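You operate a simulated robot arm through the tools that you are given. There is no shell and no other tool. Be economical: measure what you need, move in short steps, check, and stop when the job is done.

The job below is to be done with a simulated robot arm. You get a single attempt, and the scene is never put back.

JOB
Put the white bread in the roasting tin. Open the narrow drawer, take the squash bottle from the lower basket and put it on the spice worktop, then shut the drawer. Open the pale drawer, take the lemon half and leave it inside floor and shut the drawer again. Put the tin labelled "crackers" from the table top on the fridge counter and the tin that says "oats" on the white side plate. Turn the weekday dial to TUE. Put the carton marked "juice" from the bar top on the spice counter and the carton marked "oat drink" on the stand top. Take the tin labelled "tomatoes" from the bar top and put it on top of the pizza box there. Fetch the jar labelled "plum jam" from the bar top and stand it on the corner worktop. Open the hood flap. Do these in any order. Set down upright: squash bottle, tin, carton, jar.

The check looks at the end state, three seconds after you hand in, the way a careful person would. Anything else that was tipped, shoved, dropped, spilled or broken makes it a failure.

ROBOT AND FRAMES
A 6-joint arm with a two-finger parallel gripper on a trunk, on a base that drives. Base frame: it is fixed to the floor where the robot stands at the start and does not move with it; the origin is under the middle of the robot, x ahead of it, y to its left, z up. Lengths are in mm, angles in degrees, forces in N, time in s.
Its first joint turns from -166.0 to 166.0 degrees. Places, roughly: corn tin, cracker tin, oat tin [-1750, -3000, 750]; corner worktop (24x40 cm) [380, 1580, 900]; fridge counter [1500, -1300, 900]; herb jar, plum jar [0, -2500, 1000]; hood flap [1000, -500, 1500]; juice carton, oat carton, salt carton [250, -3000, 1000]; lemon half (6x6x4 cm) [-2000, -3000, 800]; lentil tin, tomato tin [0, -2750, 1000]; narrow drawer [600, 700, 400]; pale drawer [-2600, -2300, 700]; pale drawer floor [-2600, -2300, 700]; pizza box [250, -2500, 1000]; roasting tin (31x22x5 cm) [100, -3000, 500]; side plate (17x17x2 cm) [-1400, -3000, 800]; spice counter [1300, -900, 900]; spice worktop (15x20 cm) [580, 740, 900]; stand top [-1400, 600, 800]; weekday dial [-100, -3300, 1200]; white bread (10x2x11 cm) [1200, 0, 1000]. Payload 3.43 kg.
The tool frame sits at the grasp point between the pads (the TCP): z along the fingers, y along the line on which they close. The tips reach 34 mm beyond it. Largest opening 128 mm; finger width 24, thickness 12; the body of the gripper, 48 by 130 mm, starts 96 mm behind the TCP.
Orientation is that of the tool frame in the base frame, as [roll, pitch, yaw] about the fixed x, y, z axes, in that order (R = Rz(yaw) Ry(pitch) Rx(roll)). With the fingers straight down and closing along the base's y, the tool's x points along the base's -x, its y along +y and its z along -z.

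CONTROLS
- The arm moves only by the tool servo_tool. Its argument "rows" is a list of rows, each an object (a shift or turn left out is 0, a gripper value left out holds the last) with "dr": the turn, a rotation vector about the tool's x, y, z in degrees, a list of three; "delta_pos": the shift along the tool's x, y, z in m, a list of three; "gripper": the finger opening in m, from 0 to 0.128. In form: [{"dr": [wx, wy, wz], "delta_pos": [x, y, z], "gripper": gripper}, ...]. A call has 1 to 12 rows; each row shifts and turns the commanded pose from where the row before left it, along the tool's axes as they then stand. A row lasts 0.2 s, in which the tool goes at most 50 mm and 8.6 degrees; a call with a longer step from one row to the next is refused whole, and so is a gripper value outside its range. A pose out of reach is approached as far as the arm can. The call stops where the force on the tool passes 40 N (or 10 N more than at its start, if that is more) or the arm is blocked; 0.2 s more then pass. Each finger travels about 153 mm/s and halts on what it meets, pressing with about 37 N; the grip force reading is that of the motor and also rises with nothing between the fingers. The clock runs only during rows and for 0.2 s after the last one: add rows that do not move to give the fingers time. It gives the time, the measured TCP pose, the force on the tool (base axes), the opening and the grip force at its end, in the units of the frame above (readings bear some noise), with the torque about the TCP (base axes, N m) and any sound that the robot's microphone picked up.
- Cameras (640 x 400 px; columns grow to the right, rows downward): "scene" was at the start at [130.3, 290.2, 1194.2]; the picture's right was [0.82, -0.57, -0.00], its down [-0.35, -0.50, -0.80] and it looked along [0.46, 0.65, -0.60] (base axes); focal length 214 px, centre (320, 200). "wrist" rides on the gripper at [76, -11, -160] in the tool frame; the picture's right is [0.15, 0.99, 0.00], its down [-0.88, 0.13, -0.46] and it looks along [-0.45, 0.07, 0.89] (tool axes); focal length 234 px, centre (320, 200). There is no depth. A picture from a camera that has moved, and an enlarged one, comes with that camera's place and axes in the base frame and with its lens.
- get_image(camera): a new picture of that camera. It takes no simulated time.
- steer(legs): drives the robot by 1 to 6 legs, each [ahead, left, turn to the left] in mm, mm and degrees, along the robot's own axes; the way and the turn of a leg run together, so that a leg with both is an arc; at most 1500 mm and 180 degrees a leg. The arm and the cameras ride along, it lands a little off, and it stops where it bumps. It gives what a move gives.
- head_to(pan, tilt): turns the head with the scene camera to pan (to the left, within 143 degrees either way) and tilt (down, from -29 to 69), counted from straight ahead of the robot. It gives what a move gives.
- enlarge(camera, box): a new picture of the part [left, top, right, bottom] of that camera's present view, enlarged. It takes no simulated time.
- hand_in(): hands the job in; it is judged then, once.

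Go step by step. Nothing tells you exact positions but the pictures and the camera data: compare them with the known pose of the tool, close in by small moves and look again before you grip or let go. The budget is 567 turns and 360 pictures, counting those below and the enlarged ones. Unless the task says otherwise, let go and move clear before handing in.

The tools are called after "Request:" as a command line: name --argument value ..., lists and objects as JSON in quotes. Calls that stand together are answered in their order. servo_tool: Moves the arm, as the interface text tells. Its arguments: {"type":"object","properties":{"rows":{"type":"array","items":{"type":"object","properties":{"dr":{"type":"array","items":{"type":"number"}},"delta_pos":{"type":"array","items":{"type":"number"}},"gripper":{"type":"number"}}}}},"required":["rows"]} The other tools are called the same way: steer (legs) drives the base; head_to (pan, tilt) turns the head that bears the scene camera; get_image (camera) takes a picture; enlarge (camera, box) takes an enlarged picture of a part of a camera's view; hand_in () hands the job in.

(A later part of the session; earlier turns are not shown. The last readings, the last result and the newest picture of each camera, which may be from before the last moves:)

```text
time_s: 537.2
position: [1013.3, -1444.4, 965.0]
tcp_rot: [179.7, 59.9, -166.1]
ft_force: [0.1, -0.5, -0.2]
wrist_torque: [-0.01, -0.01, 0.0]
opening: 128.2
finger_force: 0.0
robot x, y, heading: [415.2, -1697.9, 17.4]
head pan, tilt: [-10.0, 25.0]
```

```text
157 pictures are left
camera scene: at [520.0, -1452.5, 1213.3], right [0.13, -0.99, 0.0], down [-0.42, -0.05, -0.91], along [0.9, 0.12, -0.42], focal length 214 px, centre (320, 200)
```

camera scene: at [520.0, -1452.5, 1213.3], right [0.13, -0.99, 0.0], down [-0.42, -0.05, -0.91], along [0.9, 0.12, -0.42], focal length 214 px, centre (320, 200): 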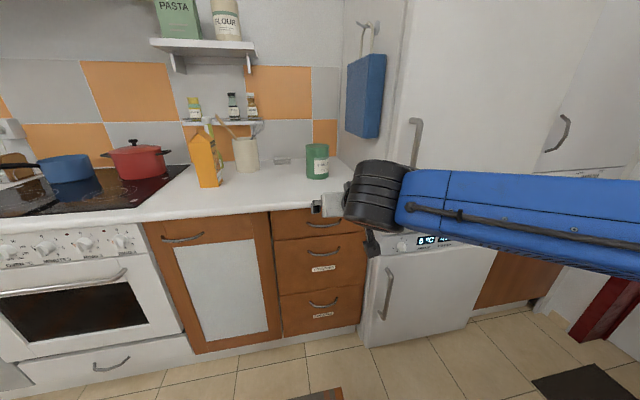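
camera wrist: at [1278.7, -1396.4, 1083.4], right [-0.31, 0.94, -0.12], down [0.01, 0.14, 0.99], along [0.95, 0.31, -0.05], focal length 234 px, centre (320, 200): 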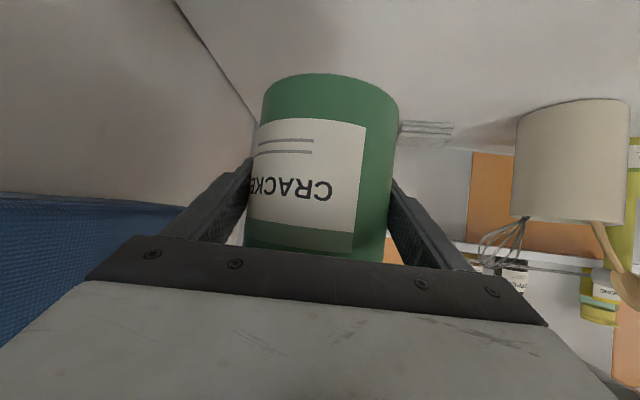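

Crackers are on the fridge counter. Back to the table for the oats tin.

Request:
steer --legs '[[0, 440, 0], [-1330, 0, 0], [0, 0, -136], [340, 80, 0]]'

Request:
head_to --pan 0 --tilt 30

Request:
get_image --camera "scene"

Request:
enlarge --camera "scene" --box '[240, 110, 420, 250]'

```text
time_s: 553.8
position: [-1363.1, -2630.3, 963.6]
tcp_rot: [179.7, 60.0, 57.6]
ft_force: [-0.6, -0.2, 0.1]
wrist_torque: [-0.02, 0.0, 0.01]
opening: 127.9
finger_force: 0.2
robot x, y, heading: [-1106.0, -2033.4, -119.2]
head pan, tilt: [-10.0, 25.0]
```

```text
time_s: 554.5
position: [-1362.4, -2629.9, 963.8]
tcp_rot: [179.7, 60.0, 57.6]
ft_force: [0.4, -1.1, 0.7]
wrist_torque: [0.05, 0.0, 0.03]
opening: 128.2
finger_force: 0.1
robot x, y, heading: [-1106.9, -2034.6, -119.0]
head pan, tilt: [0.0, 30.0]
```

```text
156 pictures are left
camera scene: at [-994.6, -2292.1, 1205.4], right [-0.88, 0.48, 0.0], down [0.24, 0.44, -0.87], along [-0.42, -0.76, -0.5], focal length 214 px, centre (320, 200)
```

scene: 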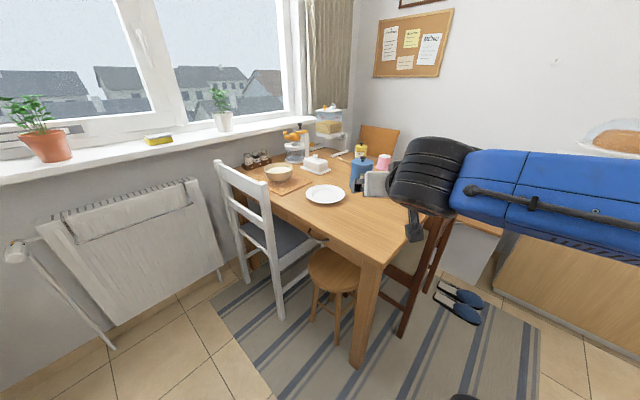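

```text
2.86 times, centred on (330, 180) of scene
camera zoom: at [-994.6, -2292.1, 1205.4], right [-0.88, 0.48, 0.0], down [0.24, 0.44, -0.87], along [-0.42, -0.76, -0.5], focal length 613 px, centre (291, 257)
```

zoom: 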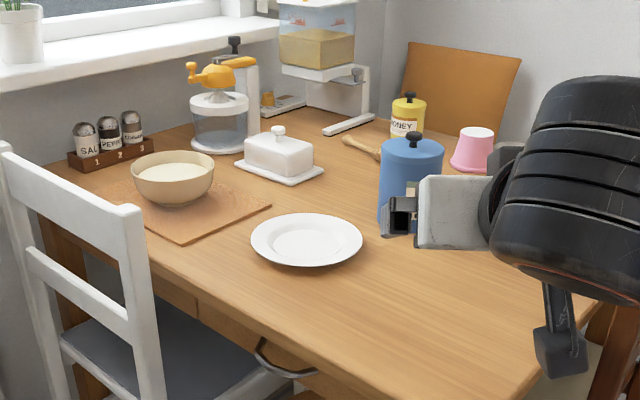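

Request:
steer --legs '[[80, 0, 0]]'

Request:
servo_tool --rows '[{"delta_pos": [0.0024, 0, 0.041]}, {"delta_pos": [0.0024, 0, 0.041]}, {"delta_pos": [0.0024, 0, 0.041]}, {"delta_pos": [0.0024, 0, 0.041]}, {"delta_pos": [0.0024, 0, 0.041]}, {"delta_pos": [0.0024, 0, 0.041]}, {"delta_pos": [0.0024, 0, 0.041]}, {}]'

Request:
get_image --camera "wrist"

```text
time_s: 555.6
position: [-1400.4, -2699.2, 964.4]
tcp_rot: [179.7, 60.0, 57.4]
ft_force: [0.2, 0.1, 0.4]
wrist_torque: [-0.02, 0.01, 0.01]
opening: 128.0
finger_force: 0.1
robot x, y, heading: [-1141.4, -2106.1, -118.7]
head pan, tilt: [0.0, 30.0]
```

```text
time_s: 557.4
position: [-1528.7, -2903.5, 805.8]
tcp_rot: [179.7, 60.1, 57.5]
ft_force: [-0.3, 0.3, 0.2]
wrist_torque: [0.0, -0.01, 0.02]
opening: 128.2
finger_force: 0.1
robot x, y, heading: [-1145.5, -2104.9, -118.7]
head pan, tilt: [0.0, 30.0]
```

```text
154 pictures are left
camera wrist: at [-1444.6, -2748.1, 821.0], right [0.88, -0.47, -0.12], down [0.08, -0.11, 0.99], along [-0.47, -0.88, -0.05], focal length 234 px, centre (320, 200)
```

wrist: 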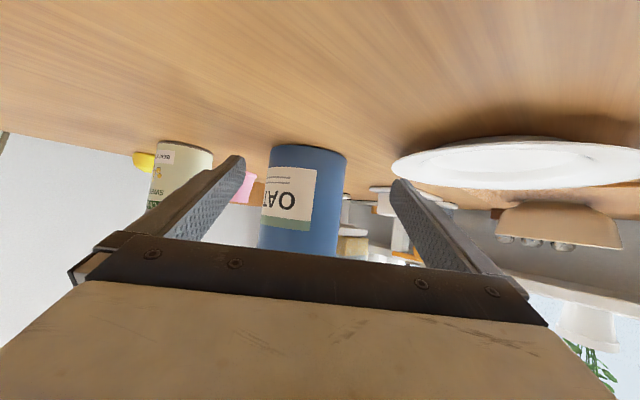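

Request:
servo_tool --rows '[{"delta_pos": [0, -0.018, 0]}, {"delta_pos": [-0.02, 0, 0.0346]}, {"delta_pos": [-0.026, 0, 0.045]}, {}]'

Request:
get_image --camera "wrist"

```text
refused: row 3 steps farther than a row can; nothing moved
```

```text
153 pictures are left
camera wrist: at [-1444.6, -2748.1, 821.0], right [0.88, -0.47, -0.12], down [0.08, -0.11, 0.99], along [-0.47, -0.88, -0.05], focal length 234 px, centre (320, 200)
```

wrist: 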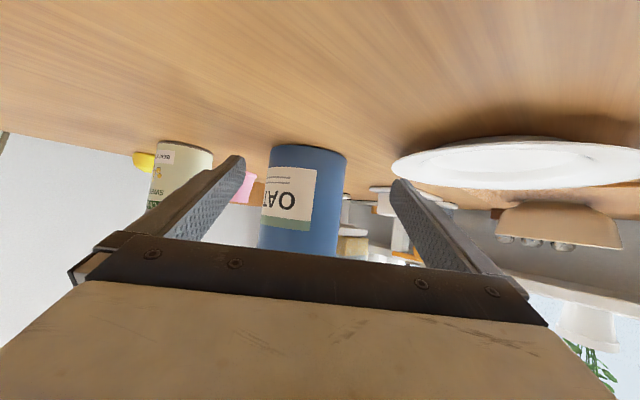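

Request:
servo_tool --rows '[{"delta_pos": [0, -0.018, 0]}, {"delta_pos": [-0.02, 0, 0.0346]}, {"delta_pos": [-0.024, 0, 0.0415]}, {}]'

Request:
get_image --camera "wrist"

```text
time_s: 558.4
position: [-1593.1, -2968.4, 807.0]
tcp_rot: [179.7, 60.0, 57.5]
ft_force: [-0.4, 0.4, 0.4]
wrist_torque: [-0.01, 0.0, 0.0]
opening: 127.9
finger_force: 0.0
robot x, y, heading: [-1141.8, -2107.8, -119.2]
head pan, tilt: [0.0, 30.0]
```

```text
152 pictures are left
camera wrist: at [-1508.8, -2813.3, 822.2], right [0.88, -0.47, -0.12], down [0.08, -0.11, 0.99], along [-0.47, -0.88, -0.05], focal length 234 px, centre (320, 200)
```

wrist: 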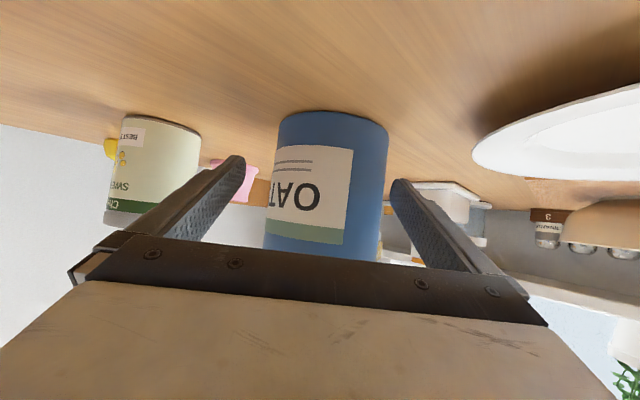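

Request:
servo_tool --rows '[{"delta_pos": [-0.01, 0.005, 0.0173]}, {"gripper": 0.11}, {"gripper": 0.085}, {}, {}]'

Request:
get_image --camera "wrist"

```text
time_s: 559.6
position: [-1597.5, -2988.7, 806.3]
tcp_rot: [179.7, 60.0, 57.6]
ft_force: [-0.4, -4.2, 2.8]
wrist_torque: [0.05, 0.31, 0.13]
opening: 95.2
finger_force: 37.4
robot x, y, heading: [-1144.2, -2102.0, -119.2]
head pan, tilt: [0.0, 30.0]
```

```text
151 pictures are left
camera wrist: at [-1513.7, -2833.1, 821.0], right [0.88, -0.47, -0.12], down [0.08, -0.11, 0.99], along [-0.47, -0.88, -0.05], focal length 234 px, centre (320, 200)
```

wrist: 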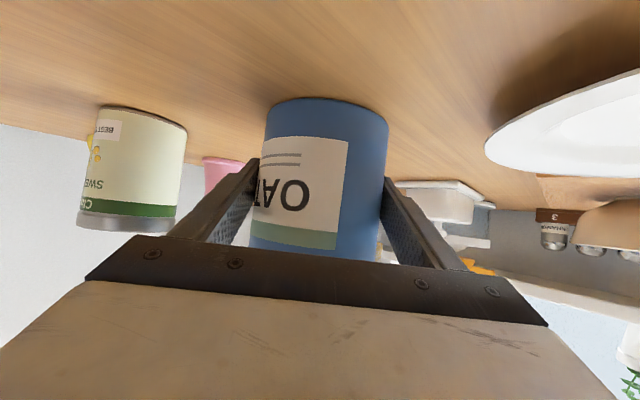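

Request:
servo_tool --rows '[{"delta_pos": [-0.03, 0, -0.0173]}, {"delta_pos": [-0.039, 0, -0.0225]}, {"delta_pos": [0.0094, 0.042, -0.0162]}, {"delta_pos": [0.0094, 0.042, -0.0162]}, {"delta_pos": [0.0094, 0.042, -0.0162]}, {"delta_pos": [0.0094, 0.042, -0.0162]}, {}]'

Request:
get_image --camera "wrist"

Request:
get_image --camera "scene"

```text
time_s: 561.2
position: [-1416.8, -3013.8, 884.6]
tcp_rot: [179.8, 60.0, 57.7]
ft_force: [-0.1, -0.6, -5.7]
wrist_torque: [0.05, -0.02, 0.0]
opening: 95.0
finger_force: 37.1
robot x, y, heading: [-1140.7, -2105.7, -118.9]
head pan, tilt: [0.0, 30.0]
```

```text
150 pictures are left
camera wrist: at [-1332.0, -2858.3, 900.3], right [0.88, -0.47, -0.12], down [0.08, -0.11, 0.99], along [-0.47, -0.88, -0.06], focal length 234 px, centre (320, 200)
```

wrist: 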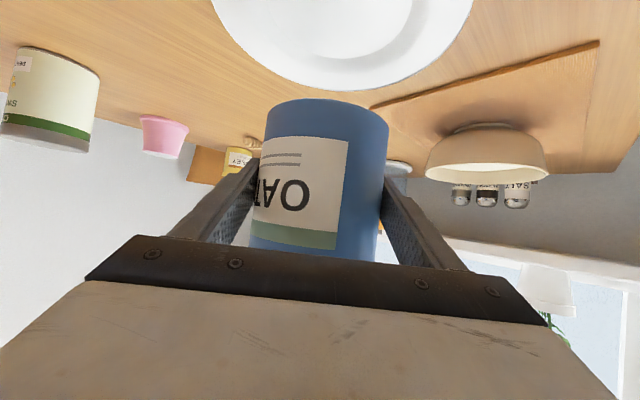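

```text
149 pictures are left
camera scene: at [-1033.5, -2362.5, 1205.3], right [-0.88, 0.48, 0.0], down [0.24, 0.44, -0.87], along [-0.42, -0.76, -0.5], focal length 214 px, centre (320, 200)
```

scene: 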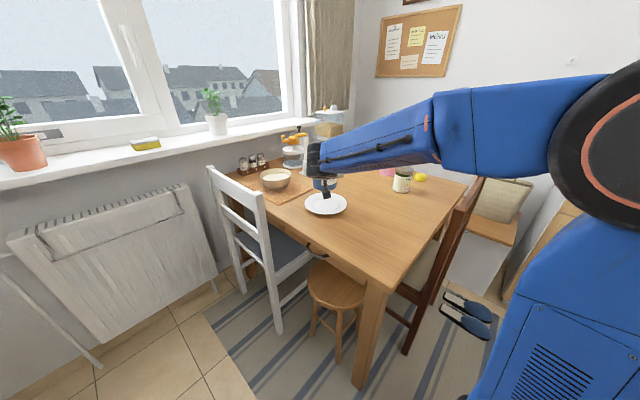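

Request:
servo_tool --rows '[{"delta_pos": [0.0065, 0.006, -0.0113]}, {"delta_pos": [0.026, 0, 0.015]}, {"delta_pos": [0.026, 0, 0.015]}, {}]'

Request:
enlarge --camera "scene" --box '[280, 130, 380, 230]'

Request:
get_image --camera "wrist"

```text
time_s: 562.2
position: [-1405.6, -3008.0, 823.3]
tcp_rot: [179.6, 60.0, 57.4]
ft_force: [0.4, 0.9, -6.6]
wrist_torque: [0.06, -0.02, -0.02]
opening: 94.9
finger_force: 37.1
robot x, y, heading: [-1145.4, -2105.0, -119.0]
head pan, tilt: [0.0, 30.0]
```

```text
4.00 times, centred on (330, 180) of scene
camera zoom: at [-1033.5, -2362.6, 1205.3], right [-0.88, 0.48, 0.0], down [0.24, 0.44, -0.87], along [-0.42, -0.76, -0.5], focal length 858 px, centre (280, 280)
```

zoom: 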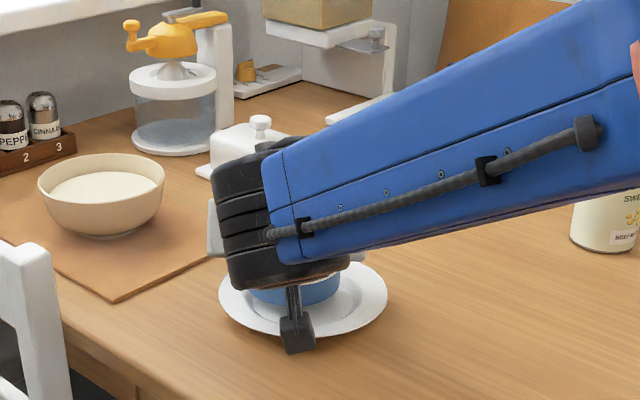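

```text
147 pictures are left
camera wrist: at [-1320.9, -2850.8, 838.5], right [0.88, -0.47, -0.12], down [0.08, -0.11, 0.99], along [-0.47, -0.88, -0.06], focal length 234 px, centre (320, 200)
```

wrist: 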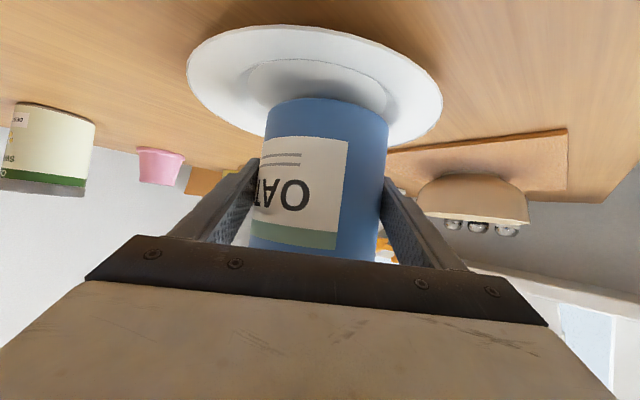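

Request:
servo_tool --rows '[{"delta_pos": [0.0035, -0.006, 0.002]}, {"delta_pos": [0.0035, 0, 0.002]}, {}]'

```text
time_s: 563.0
position: [-1408.9, -3003.9, 817.4]
tcp_rot: [179.6, 60.1, 57.5]
ft_force: [0.8, 0.6, 6.1]
wrist_torque: [-0.44, -0.27, 0.01]
opening: 94.9
finger_force: 37.2
robot x, y, heading: [-1139.8, -2107.4, -118.8]
head pan, tilt: [0.0, 30.0]
```

Request:
servo_tool --rows '[{"delta_pos": [0.0015, 0, 0.001]}, {}, {"gripper": 0.1}, {"gripper": 0.128}, {}]'

Request:
get_image --camera "wrist"

```text
time_s: 564.2
position: [-1409.4, -3003.6, 814.6]
tcp_rot: [179.8, 60.0, 57.6]
ft_force: [0.2, 0.6, 0.0]
wrist_torque: [-0.01, 0.04, 0.01]
opening: 127.9
finger_force: 0.1
robot x, y, heading: [-1144.4, -2107.5, -119.0]
head pan, tilt: [0.0, 30.0]
```

```text
146 pictures are left
camera wrist: at [-1325.0, -2847.7, 829.9], right [0.88, -0.47, -0.12], down [0.08, -0.11, 0.99], along [-0.47, -0.88, -0.06], focal length 234 px, centre (320, 200)
```

wrist: 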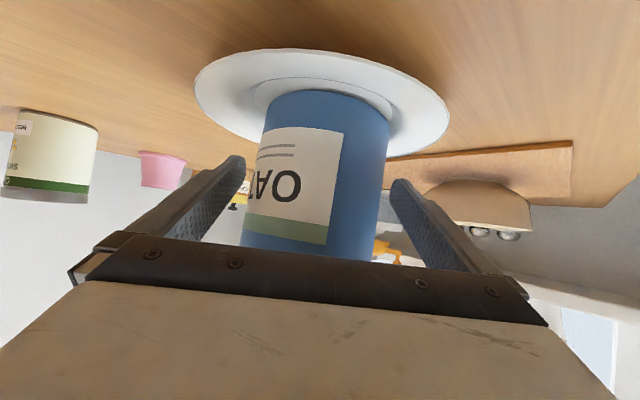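

Request:
servo_tool --rows '[{"delta_pos": [0.015, 0, -0.026]}, {"delta_pos": [0.0235, 0, -0.041]}, {"delta_pos": [0.0235, 0, -0.041]}, {"delta_pos": [0.0235, 0, -0.041]}, {"delta_pos": [-0.04, 0, -0.023]}, {"delta_pos": [-0.04, 0, -0.023]}, {"delta_pos": [-0.04, 0, -0.023]}, {"delta_pos": [-0.04, 0, -0.023]}, {}]'

Request:
enlarge --camera "scene" --box '[240, 110, 480, 260]'

```text
time_s: 566.2
position: [-1318.6, -2860.0, 1005.1]
tcp_rot: [179.7, 60.0, 57.6]
ft_force: [0.6, 0.9, 0.4]
wrist_torque: [0.01, 0.0, 0.02]
opening: 128.1
finger_force: 0.0
robot x, y, heading: [-1144.0, -2104.8, -118.9]
head pan, tilt: [0.0, 30.0]
```

```text
2.67 times, centred on (360, 185) of scene
camera zoom: at [-1033.5, -2362.3, 1205.3], right [-0.88, 0.48, 0.0], down [0.24, 0.44, -0.87], along [-0.42, -0.76, -0.5], focal length 572 px, centre (213, 240)
```

zoom: 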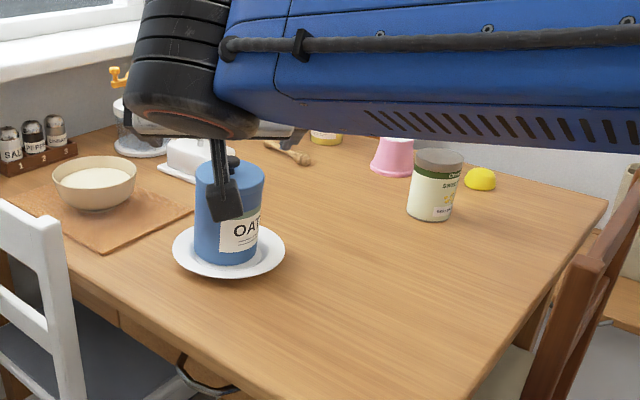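

Oats tin is on the plate. Next the lemon half at about (−1951, −2985); repositioning north of the table with the tool pointing down.

Request:
steer --legs '[[-350, 0, 0], [0, 0, 26], [0, -912, 0], [200, 0, 0]]'

Request:
servo_tool --rows '[{"dr": [0, 7.5, 0], "gripper": 0.09}, {"dr": [0, 7.5, 0]}, {"dr": [0, 7.5, 0]}, {"dr": [0, 7.5, 0]}, {"dr": [0, 7.5, 0]}, {"dr": [0, 7.5, 0]}, {"dr": [0, 7.5, 0]}, {"dr": [0, 7.5, 0]}, {}]'

Request:
get_image --camera "scene"

```text
time_s: 575.4
position: [-1716.9, -2711.6, 1003.5]
tcp_rot: [179.9, 60.0, 84.1]
ft_force: [0.1, 0.6, 0.1]
wrist_torque: [0.0, 0.04, -0.02]
opening: 128.0
finger_force: 0.1
robot x, y, heading: [-1900.9, -1961.2, -92.4]
head pan, tilt: [0.0, 30.0]
```

```text
time_s: 577.4
position: [-1717.6, -2712.4, 1006.0]
tcp_rot: [179.9, -0.2, 84.2]
ft_force: [0.0, 0.4, -0.3]
wrist_torque: [0.0, -0.03, -0.02]
opening: 89.8
finger_force: 0.1
robot x, y, heading: [-1903.3, -1959.9, -92.6]
head pan, tilt: [0.0, 30.0]
```

```text
144 pictures are left
camera scene: at [-1685.1, -2141.3, 1205.3], right [-1.0, 0.04, 0.0], down [0.02, 0.5, -0.87], along [-0.04, -0.87, -0.5], focal length 214 px, centre (320, 200)
```

scene: 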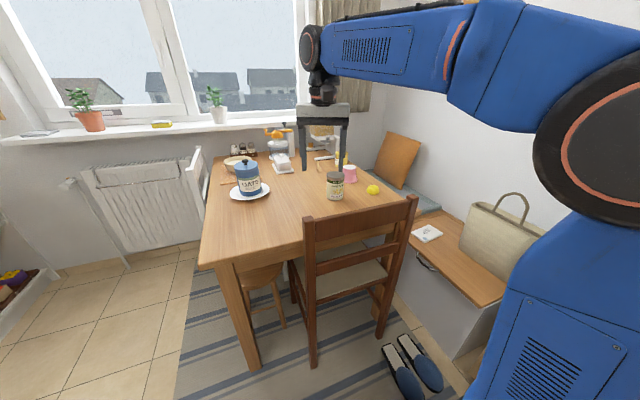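

Request:
servo_tool --rows '[{"dr": [0, -7.5, 0]}, {"dr": [0, -7.5, 0]}, {"dr": [0, -7.5, 0]}, {"dr": [0, -7.5, 0]}, {"delta_pos": [-0.022, -0.0234, 0.0266]}, {"delta_pos": [-0.022, -0.0234, 0.0266]}, {"delta_pos": [-0.022, -0.0234, 0.0266]}, {"delta_pos": [-0.022, -0.0234, 0.0266]}, {"delta_pos": [-0.022, -0.0234, 0.0266]}, {"delta_pos": [-0.022, -0.0234, 0.0266]}, {"delta_pos": [-0.022, -0.0234, 0.0266]}, {}]'

Request:
get_image --camera "wrist"

Request:
get_image --camera "scene"

```text
time_s: 580.0
position: [-1902.3, -2921.0, 919.2]
tcp_rot: [179.9, 30.0, 84.2]
ft_force: [0.3, -0.2, -0.4]
wrist_torque: [0.05, 0.01, -0.02]
opening: 89.9
finger_force: 0.1
robot x, y, heading: [-1901.8, -1958.7, -92.6]
head pan, tilt: [0.0, 30.0]
```

```text
143 pictures are left
camera wrist: at [-1899.7, -2775.1, 1021.1], right [1.0, 0.03, -0.07], down [0.07, -0.54, 0.84], along [-0.02, -0.84, -0.55], focal length 234 px, centre (320, 200)
```

wrist: 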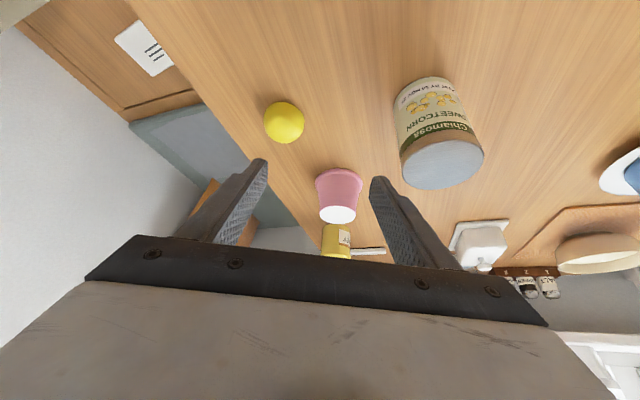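

```text
142 pictures are left
camera scene: at [-1685.1, -2141.3, 1205.3], right [-1.0, 0.04, 0.0], down [0.02, 0.5, -0.87], along [-0.04, -0.87, -0.5], focal length 214 px, centre (320, 200)
```

scene: 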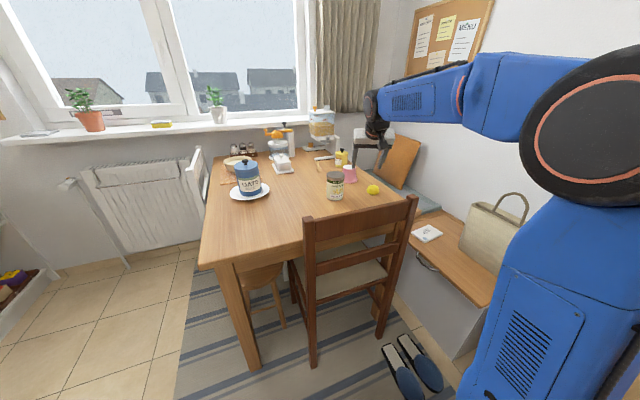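

Request:
servo_tool --rows '[{"delta_pos": [-0.0286, -0.0258, 0.0165]}, {"delta_pos": [-0.0286, -0.0258, 0.0165]}, {"delta_pos": [0.02, 0, 0.0346]}, {"delta_pos": [0.02, 0, 0.0346]}, {}]'

Request:
get_image --camera "wrist"

```text
time_s: 581.2
position: [-1960.4, -2981.5, 839.1]
tcp_rot: [179.9, 30.0, 84.1]
ft_force: [-0.6, -0.4, 0.3]
wrist_torque: [0.01, -0.01, 0.03]
opening: 89.9
finger_force: 0.1
robot x, y, heading: [-1897.6, -1960.6, -92.8]
head pan, tilt: [0.0, 30.0]
```

```text
141 pictures are left
camera wrist: at [-1958.1, -2834.9, 940.4], right [1.0, 0.03, -0.07], down [0.07, -0.55, 0.83], along [-0.02, -0.84, -0.55], focal length 234 px, centre (320, 200)
```

wrist: 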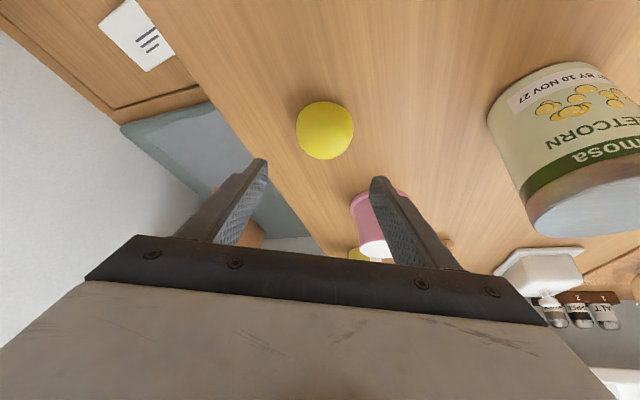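

Request:
servo_tool --rows '[{"delta_pos": [0.0125, 0, 0.0217]}, {"delta_pos": [0.0115, 0, 0.02]}, {}]'

Request:
get_image --camera "wrist"

```text
time_s: 582.0
position: [-1961.8, -2980.8, 791.9]
tcp_rot: [179.9, 30.0, 84.1]
ft_force: [0.1, 1.0, 0.8]
wrist_torque: [0.03, 0.01, -0.02]
opening: 90.1
finger_force: 0.1
robot x, y, heading: [-1900.0, -1958.2, -92.3]
head pan, tilt: [0.0, 30.0]
```

```text
140 pictures are left
camera wrist: at [-1957.9, -2834.7, 892.4], right [1.0, 0.03, -0.07], down [0.07, -0.55, 0.83], along [-0.02, -0.84, -0.55], focal length 234 px, centre (320, 200)
```

wrist: 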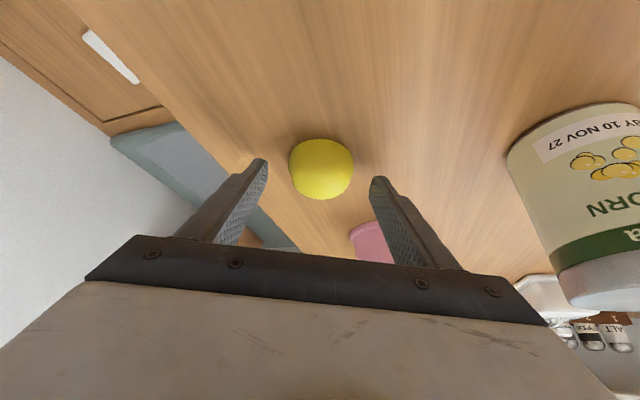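

Request:
servo_tool --rows '[{"delta_pos": [0.001, 0, 0.002], "gripper": 0.065}, {"gripper": 0.035}, {}, {}]'

Request:
get_image --camera "wrist"

```text
time_s: 583.0
position: [-1960.3, -2982.8, 788.4]
tcp_rot: [179.8, 30.1, 84.2]
ft_force: [0.4, 0.6, 0.0]
wrist_torque: [-0.02, -0.02, 0.0]
opening: 53.2
finger_force: 36.9
robot x, y, heading: [-1897.6, -1962.4, -92.6]
head pan, tilt: [0.0, 30.0]
```

```text
139 pictures are left
camera wrist: at [-1957.6, -2835.5, 890.0], right [1.0, 0.03, -0.07], down [0.07, -0.55, 0.83], along [-0.02, -0.84, -0.55], focal length 234 px, centre (320, 200)
```

wrist: 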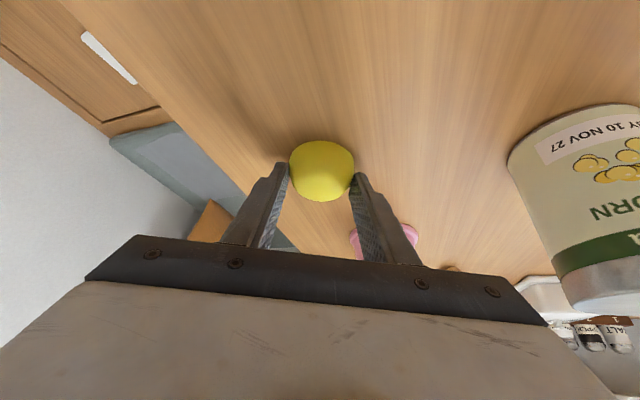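

I need the drawer open first, so I'll release the lemon where it is and go to the pale drawer.

Request:
servo_tool --rows '[{"gripper": 0.09}, {}, {"delta_pos": [-0.02, 0, -0.0346]}, {"delta_pos": [-0.023, 0, -0.04]}, {"delta_pos": [-0.023, 0, -0.04]}, {"delta_pos": [-0.023, 0, -0.04]}, {"delta_pos": [0.04, 0, -0.023]}, {"delta_pos": [0.04, 0, -0.023]}, {"delta_pos": [0.04, 0, -0.023]}, {"delta_pos": [0.04, 0, -0.023]}, {}]'

Request:
head_to --pan -60 --tilt 25

Request:
get_image --camera "scene"

```text
time_s: 585.4
position: [-1941.4, -2798.2, 969.2]
tcp_rot: [179.9, 29.9, 84.3]
ft_force: [-0.4, 0.3, 0.3]
wrist_torque: [0.02, -0.02, 0.02]
opening: 90.4
finger_force: 0.1
robot x, y, heading: [-1902.8, -1960.8, -92.5]
head pan, tilt: [0.0, 30.0]
```

```text
time_s: 586.7
position: [-1940.9, -2798.1, 969.2]
tcp_rot: [179.9, 30.0, 84.2]
ft_force: [0.1, 0.0, 0.5]
wrist_torque: [0.01, 0.02, -0.02]
opening: 90.0
finger_force: 0.1
robot x, y, heading: [-1895.6, -1956.0, -92.6]
head pan, tilt: [-60.0, 25.0]
```

```text
138 pictures are left
camera scene: at [-1762.9, -2093.6, 1213.3], right [-0.46, 0.89, 0.0], down [0.37, 0.2, -0.91], along [-0.8, -0.42, -0.42], focal length 214 px, centre (320, 200)
```

scene: 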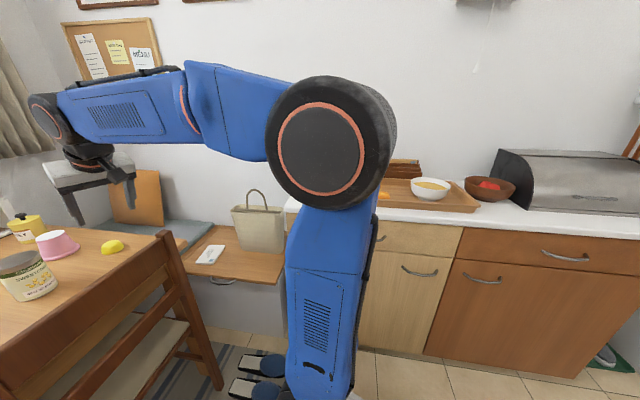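

Request:
steer --legs '[[-60, 430, 0], [0, 0, -70]]'

Request:
head_to --pan 0 --tilt 30

Request:
get_image --camera "scene"

```text
time_s: 592.4
position: [-2268.8, -2166.5, 968.3]
tcp_rot: [180.0, 30.1, 14.4]
ft_force: [-0.2, -0.6, 1.3]
wrist_torque: [-0.02, 0.01, 0.02]
opening: 90.2
finger_force: 0.0
robot x, y, heading: [-1470.6, -1917.2, -162.5]
head pan, tilt: [-60.0, 25.0]
```

```text
time_s: 593.7
position: [-2269.9, -2165.5, 968.5]
tcp_rot: [180.0, 30.1, 14.4]
ft_force: [0.3, -0.1, 0.0]
wrist_torque: [-0.02, -0.01, 0.01]
opening: 90.1
finger_force: 0.1
robot x, y, heading: [-1467.3, -1918.2, -162.0]
head pan, tilt: [0.0, 30.0]
```

```text
137 pictures are left
camera scene: at [-1563.5, -2180.6, 1205.3], right [-0.3, 0.95, 0.0], down [0.48, 0.15, -0.87], along [-0.82, -0.26, -0.5], focal length 214 px, centre (320, 200)
```

scene: 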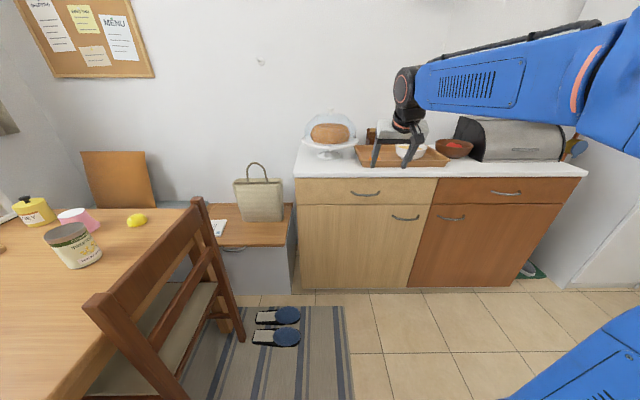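

Request:
servo_tool --rows '[{"dr": [0, -7.5, 0], "gripper": 0.06}, {"dr": [0, -7.5, 0]}, {"dr": [0, -7.5, 0]}, {"dr": [0, -7.5, 0]}, {"dr": [0, -7.5, 0]}, {"dr": [0, -7.5, 0]}, {"dr": [0, -7.5, 0]}, {"dr": [0, -7.5, 0]}, {}]'

Request:
servo_tool --rows '[{"dr": [0, 0, -8.5]}, {"dr": [0, 0, -8.5]}, {"dr": [0, 0, -8.5]}, {"dr": [0, 0, -8.5]}, {"dr": [0, 0, -8.5]}, {"dr": [0, 0, -8.5]}, {"dr": [0, 0, -8.5]}, {"dr": [0, 0, -8.5]}, {"dr": [0, 0, -8.5]}, {"dr": [0, 0, -8.5]}, {"dr": [0, 0, -5]}, {}]'

Request:
servo_tool --rows '[{"delta_pos": [0, 0.03, 0.02]}, {"delta_pos": [0, 0.04, 0.02]}, {"delta_pos": [0, 0.04, 0.02]}, {"delta_pos": [0, 0.04, 0.02]}, {"delta_pos": [0, 0.04, 0.02]}, {"delta_pos": [0, 0.03, 0.01]}, {}]'

Request:
get_image --camera "wrist"

Request:
get_image --camera "scene"

```text
time_s: 595.7
position: [-2270.7, -2166.4, 967.9]
tcp_rot: [67.0, 89.9, -98.6]
ft_force: [-0.7, 0.1, -0.6]
wrist_torque: [0.02, 0.02, -0.01]
opening: 59.9
finger_force: 0.1
robot x, y, heading: [-1470.6, -1918.6, -162.0]
head pan, tilt: [0.0, 30.0]
```

```text
time_s: 598.3
position: [-2268.9, -2166.3, 969.0]
tcp_rot: [-90.0, 0.1, 104.5]
ft_force: [-0.4, 0.3, 0.0]
wrist_torque: [0.01, 0.02, 0.04]
opening: 59.9
finger_force: 0.0
robot x, y, heading: [-1468.7, -1921.4, -162.1]
head pan, tilt: [0.0, 30.0]
```

```text
time_s: 599.9
position: [-2374.6, -2199.3, 749.0]
tcp_rot: [-90.1, 0.2, 103.8]
ft_force: [0.0, -0.9, 0.2]
wrist_torque: [0.01, 0.01, -0.01]
opening: 59.9
finger_force: 0.0
out of reach, approached as far as the arm can: row 6
robot x, y, heading: [-1470.4, -1915.1, -162.5]
head pan, tilt: [0.0, 30.0]
```

```text
136 pictures are left
camera wrist: at [-2238.8, -2086.3, 759.8], right [-0.03, 0.14, -0.99], down [0.65, -0.75, -0.13], along [-0.76, -0.65, -0.07], focal length 234 px, centre (320, 200)
```

wrist: 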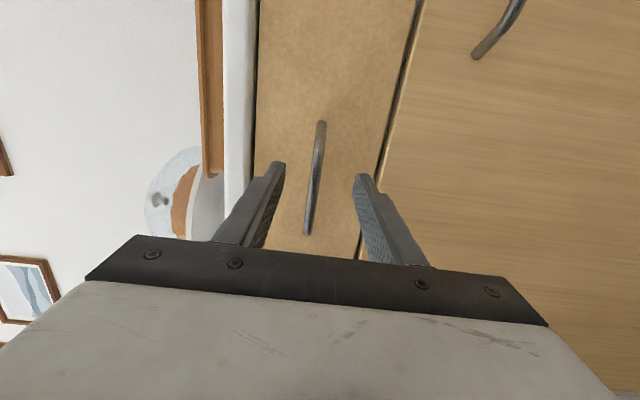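

```text
135 pictures are left
camera scene: at [-1563.4, -2180.6, 1205.3], right [-0.31, 0.95, 0.0], down [0.48, 0.15, -0.87], along [-0.82, -0.26, -0.5], focal length 214 px, centre (320, 200)
```

scene: 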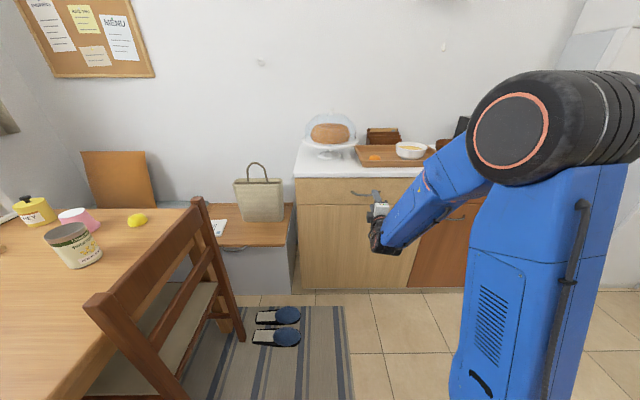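

Request:
servo_tool --rows '[{"delta_pos": [-0.023, -0.004, 0.02]}, {"delta_pos": [0, 0, 0.035]}, {"delta_pos": [0, 0, 0.025]}, {}]'

Request:
get_image --camera "wrist"

```text
time_s: 600.6
position: [-2418.6, -2235.0, 750.6]
tcp_rot: [-90.3, 0.2, 104.5]
ft_force: [27.9, 9.6, 5.7]
wrist_torque: [-0.66, 1.05, 0.28]
opening: 62.8
finger_force: 2.2
robot x, y, heading: [-1465.6, -1918.1, -162.0]
head pan, tilt: [0.0, 30.0]
stopped in row 3: the force on the tool passed its limit (the readings are from after the stop); the commanded pose is now the measured one
```

```text
134 pictures are left
camera wrist: at [-2283.4, -2119.2, 762.1], right [-0.03, 0.14, -0.99], down [0.66, -0.74, -0.13], along [-0.75, -0.66, -0.07], focal length 234 px, centre (320, 200)
```

wrist: 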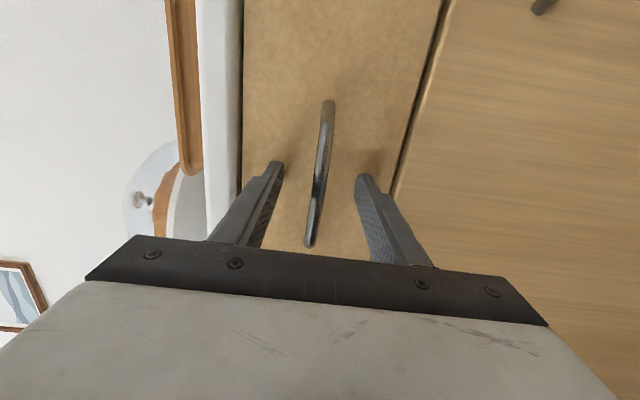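

Request:
servo_tool --rows '[{"delta_pos": [0, 0, -0.008]}, {"gripper": 0.03}, {"gripper": 0.0}, {}]'

Request:
get_image --camera "wrist"

```text
time_s: 601.6
position: [-2410.8, -2232.7, 750.4]
tcp_rot: [-90.1, 0.1, 104.6]
ft_force: [-2.3, -0.6, 19.1]
wrist_torque: [0.26, 0.17, -0.24]
opening: 10.9
finger_force: 44.6
robot x, y, heading: [-1467.1, -1919.5, -162.3]
head pan, tilt: [0.0, 30.0]
```

```text
133 pictures are left
camera wrist: at [-2277.1, -2117.8, 763.3], right [-0.04, 0.14, -0.99], down [0.66, -0.74, -0.13], along [-0.75, -0.66, -0.07], focal length 234 px, centre (320, 200)
```

wrist: 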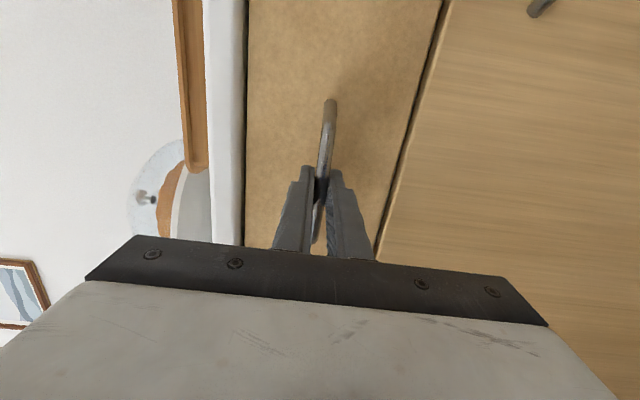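

Handle gripped; pulling the drawer open by reversing in short steps.

Request:
steer --legs '[[-120, 0, 0]]'

Request:
steer --legs '[[-120, 0, 0]]'

Request:
get_image --camera "scene"

```text
time_s: 602.9
position: [-2305.6, -2197.5, 751.0]
tcp_rot: [-90.0, 0.1, 104.5]
ft_force: [-0.8, 1.2, 2.9]
wrist_torque: [0.41, 0.13, 0.55]
opening: 10.6
finger_force: 44.2
robot x, y, heading: [-1362.6, -1881.6, -162.3]
head pan, tilt: [0.0, 30.0]
stopped in leg 1: the force on the tool passed its limit (the readings are from after the stop); the commanded pose is now the measured one
```

```text
time_s: 604.1
position: [-2190.5, -2158.1, 751.8]
tcp_rot: [-90.0, 0.2, 104.2]
ft_force: [4.7, -20.3, 6.7]
wrist_torque: [0.32, 0.13, 0.52]
opening: 10.5
finger_force: 44.0
robot x, y, heading: [-1246.3, -1840.9, -162.4]
head pan, tilt: [0.0, 30.0]
```

```text
132 pictures are left
camera scene: at [-1340.1, -2108.9, 1205.2], right [-0.3, 0.95, 0.0], down [0.48, 0.15, -0.87], along [-0.82, -0.26, -0.5], focal length 214 px, centre (320, 200)
```

scene: 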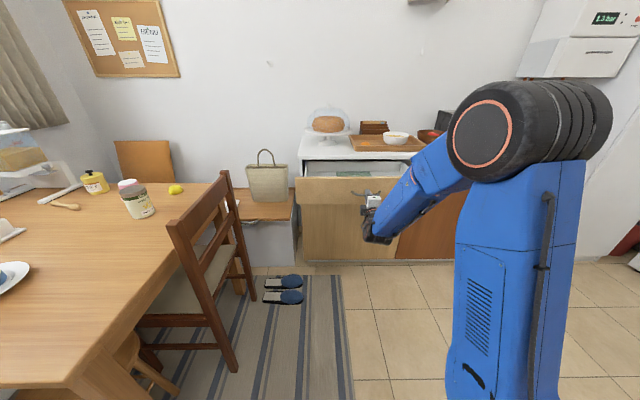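

Request:
steer --legs '[[-90, 0, 0]]'

Request:
servo_tool --rows '[{"gripper": 0.06}, {}, {}]'

Request:
steer --legs '[[-130, 0, 0]]'

Request:
servo_tool --rows '[{"delta_pos": [0, -0.045, 0]}, {"delta_pos": [0, -0.045, 0]}, {"delta_pos": [0, -0.045, 0]}, {"delta_pos": [0, -0.045, 0]}, {"delta_pos": [0, -0.045, 0]}, {"delta_pos": [0, -0.045, 0]}, {}]'

Request:
get_image --camera "scene"

```text
time_s: 605.2
position: [-2121.5, -2135.6, 752.2]
tcp_rot: [-90.0, 0.2, 104.4]
ft_force: [-0.4, 0.5, -2.5]
wrist_torque: [0.42, 0.07, 0.11]
opening: 10.9
finger_force: 44.7
robot x, y, heading: [-1176.6, -1824.0, -162.0]
head pan, tilt: [0.0, 30.0]
stopped in leg 1: the force on the tool passed its limit (the readings are from after the stop); the commanded pose is now the measured one
```

```text
time_s: 606.0
position: [-2123.5, -2135.6, 751.7]
tcp_rot: [-90.0, 0.3, 104.4]
ft_force: [-0.2, 0.6, 0.6]
wrist_torque: [-0.01, 0.01, 0.02]
opening: 60.1
finger_force: 0.0
robot x, y, heading: [-1173.6, -1823.6, -162.3]
head pan, tilt: [0.0, 30.0]
```

```text
time_s: 607.3
position: [-2000.1, -2096.9, 751.6]
tcp_rot: [-90.1, 0.2, 104.3]
ft_force: [0.1, -0.7, -0.3]
wrist_torque: [-0.01, -0.01, -0.03]
opening: 60.0
finger_force: 0.0
robot x, y, heading: [-1051.3, -1785.3, -162.1]
head pan, tilt: [0.0, 30.0]
```

```text
time_s: 608.9
position: [-1999.7, -2098.1, 1023.1]
tcp_rot: [-90.0, 0.3, 104.3]
ft_force: [0.0, 0.4, -0.2]
wrist_torque: [0.05, 0.05, -0.02]
opening: 60.0
finger_force: 0.1
robot x, y, heading: [-1052.2, -1783.3, -162.2]
head pan, tilt: [0.0, 30.0]
```

```text
131 pictures are left
camera scene: at [-1147.6, -2046.7, 1205.3], right [-0.3, 0.95, 0.0], down [0.48, 0.15, -0.87], along [-0.82, -0.26, -0.5], focal length 214 px, centre (320, 200)
```

scene: 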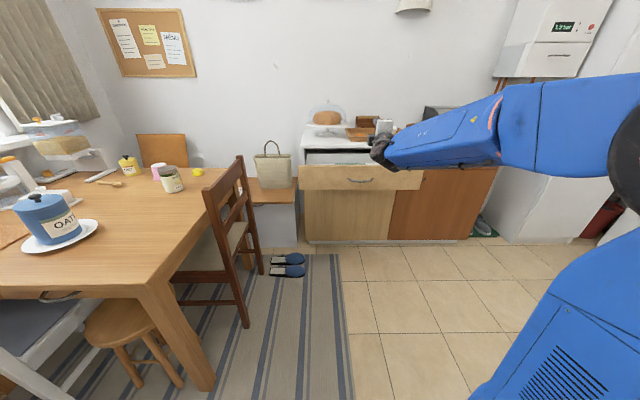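

Request:
servo_tool --rows '[{"dr": [0, 0, 8.5]}, {"dr": [0, 0, 8.5]}, {"dr": [0, 0, 8.5]}, {"dr": [0, 0, 8.5]}, {"dr": [0, 0, 8.5]}, {"dr": [0, 0, 8.5]}, {"dr": [0, 0, 8.5]}, {"dr": [0, 0, 8.5]}, {"dr": [0, 0, 8.5]}, {"dr": [0, 0, 8.5]}, {"dr": [0, 0, 5]}, {}]'

Request:
servo_tool --rows '[{"dr": [0, 7.5, 0], "delta_pos": [0, 0, -0.025], "gripper": 0.09}, {"dr": [0, 7.5, 0], "delta_pos": [0, 0, -0.025]}, {"dr": [0, 7.5, 0], "delta_pos": [0, 0, -0.025]}, {"dr": [0, 7.5, 0], "delta_pos": [0, 0, -0.015]}, {"dr": [0, 7.5, 0]}, {"dr": [0, 7.5, 0]}, {"dr": [0, 7.5, 0]}, {"dr": [0, 7.5, 0]}, {}]'

Request:
steer --legs '[[0, 0, 59], [0, -600, 0], [250, 0, 0]]'

Request:
head_to --pan -10 --tilt 30

Request:
get_image --camera "scene"

Request:
get_image --camera "wrist"

```text
time_s: 611.5
position: [-1999.4, -2095.6, 1021.7]
tcp_rot: [88.6, 89.8, -77.2]
ft_force: [0.4, 0.3, 0.5]
wrist_torque: [-0.01, 0.01, 0.04]
opening: 60.0
finger_force: 0.1
robot x, y, heading: [-1051.2, -1783.0, -162.3]
head pan, tilt: [0.0, 30.0]
```

```text
time_s: 613.5
position: [-1913.7, -2074.0, 1037.9]
tcp_rot: [179.6, 30.0, 14.0]
ft_force: [0.0, -0.2, -0.4]
wrist_torque: [-0.04, -0.03, -0.01]
opening: 89.9
finger_force: 0.0
robot x, y, heading: [-1053.7, -1780.4, -162.3]
head pan, tilt: [0.0, 30.0]
```

```text
time_s: 620.9
position: [-1896.6, -2775.4, 1036.2]
tcp_rot: [179.7, 30.0, 72.8]
ft_force: [-0.2, -0.4, 0.2]
wrist_torque: [0.02, 0.04, -0.04]
opening: 90.2
finger_force: 0.1
robot x, y, heading: [-1696.0, -1889.1, -103.3]
head pan, tilt: [0.0, 30.0]
```

```text
time_s: 621.6
position: [-1897.2, -2774.8, 1037.6]
tcp_rot: [179.8, 30.0, 72.8]
ft_force: [-0.9, 0.0, 0.1]
wrist_torque: [0.01, 0.0, 0.03]
opening: 90.0
finger_force: 0.0
robot x, y, heading: [-1695.0, -1889.5, -103.9]
head pan, tilt: [-10.0, 30.0]
```

```text
130 pictures are left
camera scene: at [-1537.1, -2101.8, 1205.3], right [-0.92, 0.4, 0.0], down [0.2, 0.46, -0.87], along [-0.35, -0.79, -0.5], focal length 214 px, centre (320, 200)
```

scene: 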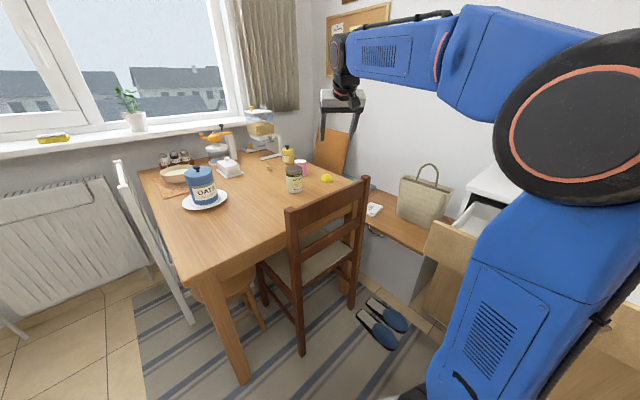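

```text
129 pictures are left
camera wrist: at [-1865.2, -2631.7, 1138.5], right [0.98, -0.17, -0.07], down [-0.04, -0.55, 0.84], along [-0.18, -0.82, -0.55], focal length 234 px, centre (320, 200)
```

wrist: 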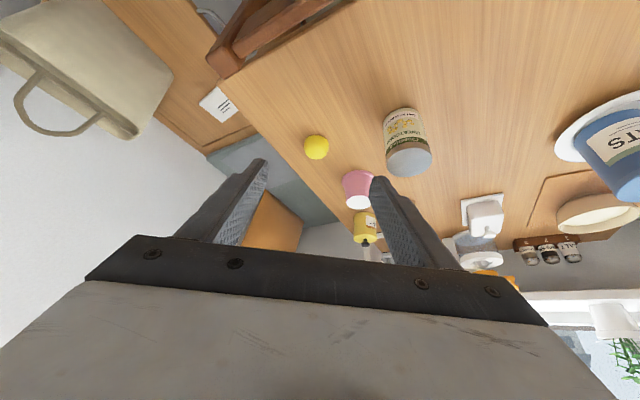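

Request:
servo_tool --rows '[{"delta_pos": [-0.0168, 0, 0.042]}, {"delta_pos": [-0.0168, 0, 0.042]}, {"delta_pos": [-0.0168, 0, 0.042]}, {"delta_pos": [-0.0168, 0, 0.042]}, {"delta_pos": [-0.0168, 0, 0.042]}, {"delta_pos": [-0.0168, 0, 0.042]}, {}]'

Request:
get_image --camera "wrist"

```text
time_s: 623.2
position: [-1955.8, -2980.6, 869.6]
tcp_rot: [179.7, 30.0, 72.8]
ft_force: [0.1, 0.2, 0.5]
wrist_torque: [-0.01, 0.02, -0.01]
opening: 90.0
finger_force: 0.0
robot x, y, heading: [-1695.6, -1886.3, -103.5]
head pan, tilt: [-10.0, 30.0]
```

```text
128 pictures are left
camera wrist: at [-1924.7, -2837.2, 970.8], right [0.98, -0.17, -0.07], down [-0.04, -0.55, 0.84], along [-0.18, -0.82, -0.55], focal length 234 px, centre (320, 200)
```

wrist: 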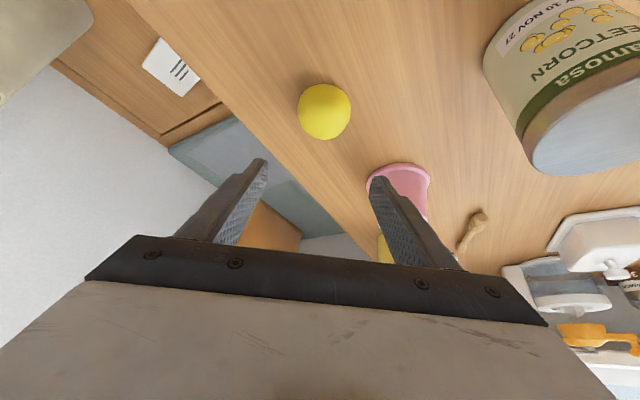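

Request:
servo_tool --rows '[{"delta_pos": [0.0205, -0.002, 0.0355]}, {"delta_pos": [0.0195, 0, 0.0338]}, {"gripper": 0.065}, {"gripper": 0.035}, {}, {}]'

Request:
get_image --camera "wrist"

```text
time_s: 624.6
position: [-1958.0, -2981.3, 788.6]
tcp_rot: [179.7, 30.0, 72.8]
ft_force: [-0.5, -0.2, -0.1]
wrist_torque: [-0.05, 0.0, -0.01]
opening: 54.4
finger_force: 37.0
robot x, y, heading: [-1693.7, -1885.8, -103.5]
head pan, tilt: [-10.0, 30.0]
```

```text
127 pictures are left
camera wrist: at [-1927.0, -2837.5, 889.1], right [0.98, -0.17, -0.07], down [-0.04, -0.55, 0.84], along [-0.18, -0.82, -0.55], focal length 234 px, centre (320, 200)
```

wrist: 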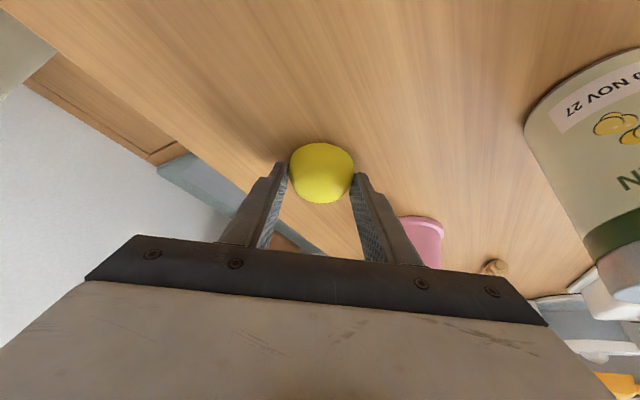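

Lemon gripped; lift it and check it holds.

Request:
servo_tool --rows '[{"delta_pos": [-0.01, 0, -0.0173]}, {"delta_pos": [-0.023, 0, -0.04]}, {"delta_pos": [-0.023, 0, -0.04]}, {"delta_pos": [-0.023, 0, -0.04]}, {"delta_pos": [-0.023, 0, -0.04]}, {"delta_pos": [-0.015, 0, -0.026]}, {}]'

Request:
get_image --camera "wrist"

```text
time_s: 626.2
position: [-1961.0, -2977.8, 1025.9]
tcp_rot: [179.7, 30.0, 72.8]
ft_force: [0.4, -1.3, -2.2]
wrist_torque: [0.03, 0.01, 0.0]
opening: 54.2
finger_force: 36.8
robot x, y, heading: [-1696.4, -1887.6, -103.6]
head pan, tilt: [-10.0, 30.0]
```

```text
126 pictures are left
camera wrist: at [-1929.6, -2834.6, 1125.5], right [0.98, -0.17, -0.07], down [-0.04, -0.55, 0.84], along [-0.18, -0.82, -0.55], focal length 234 px, centre (320, 200)
```

wrist: 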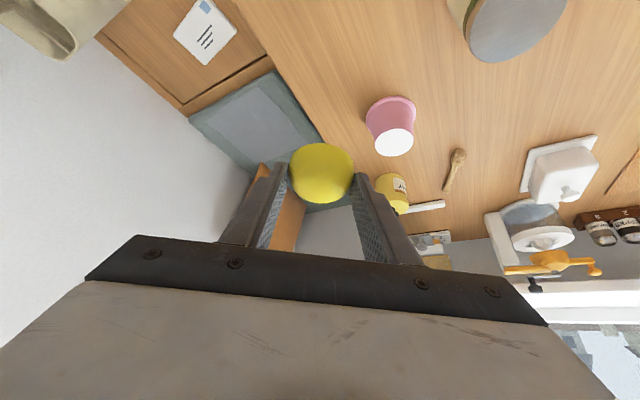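

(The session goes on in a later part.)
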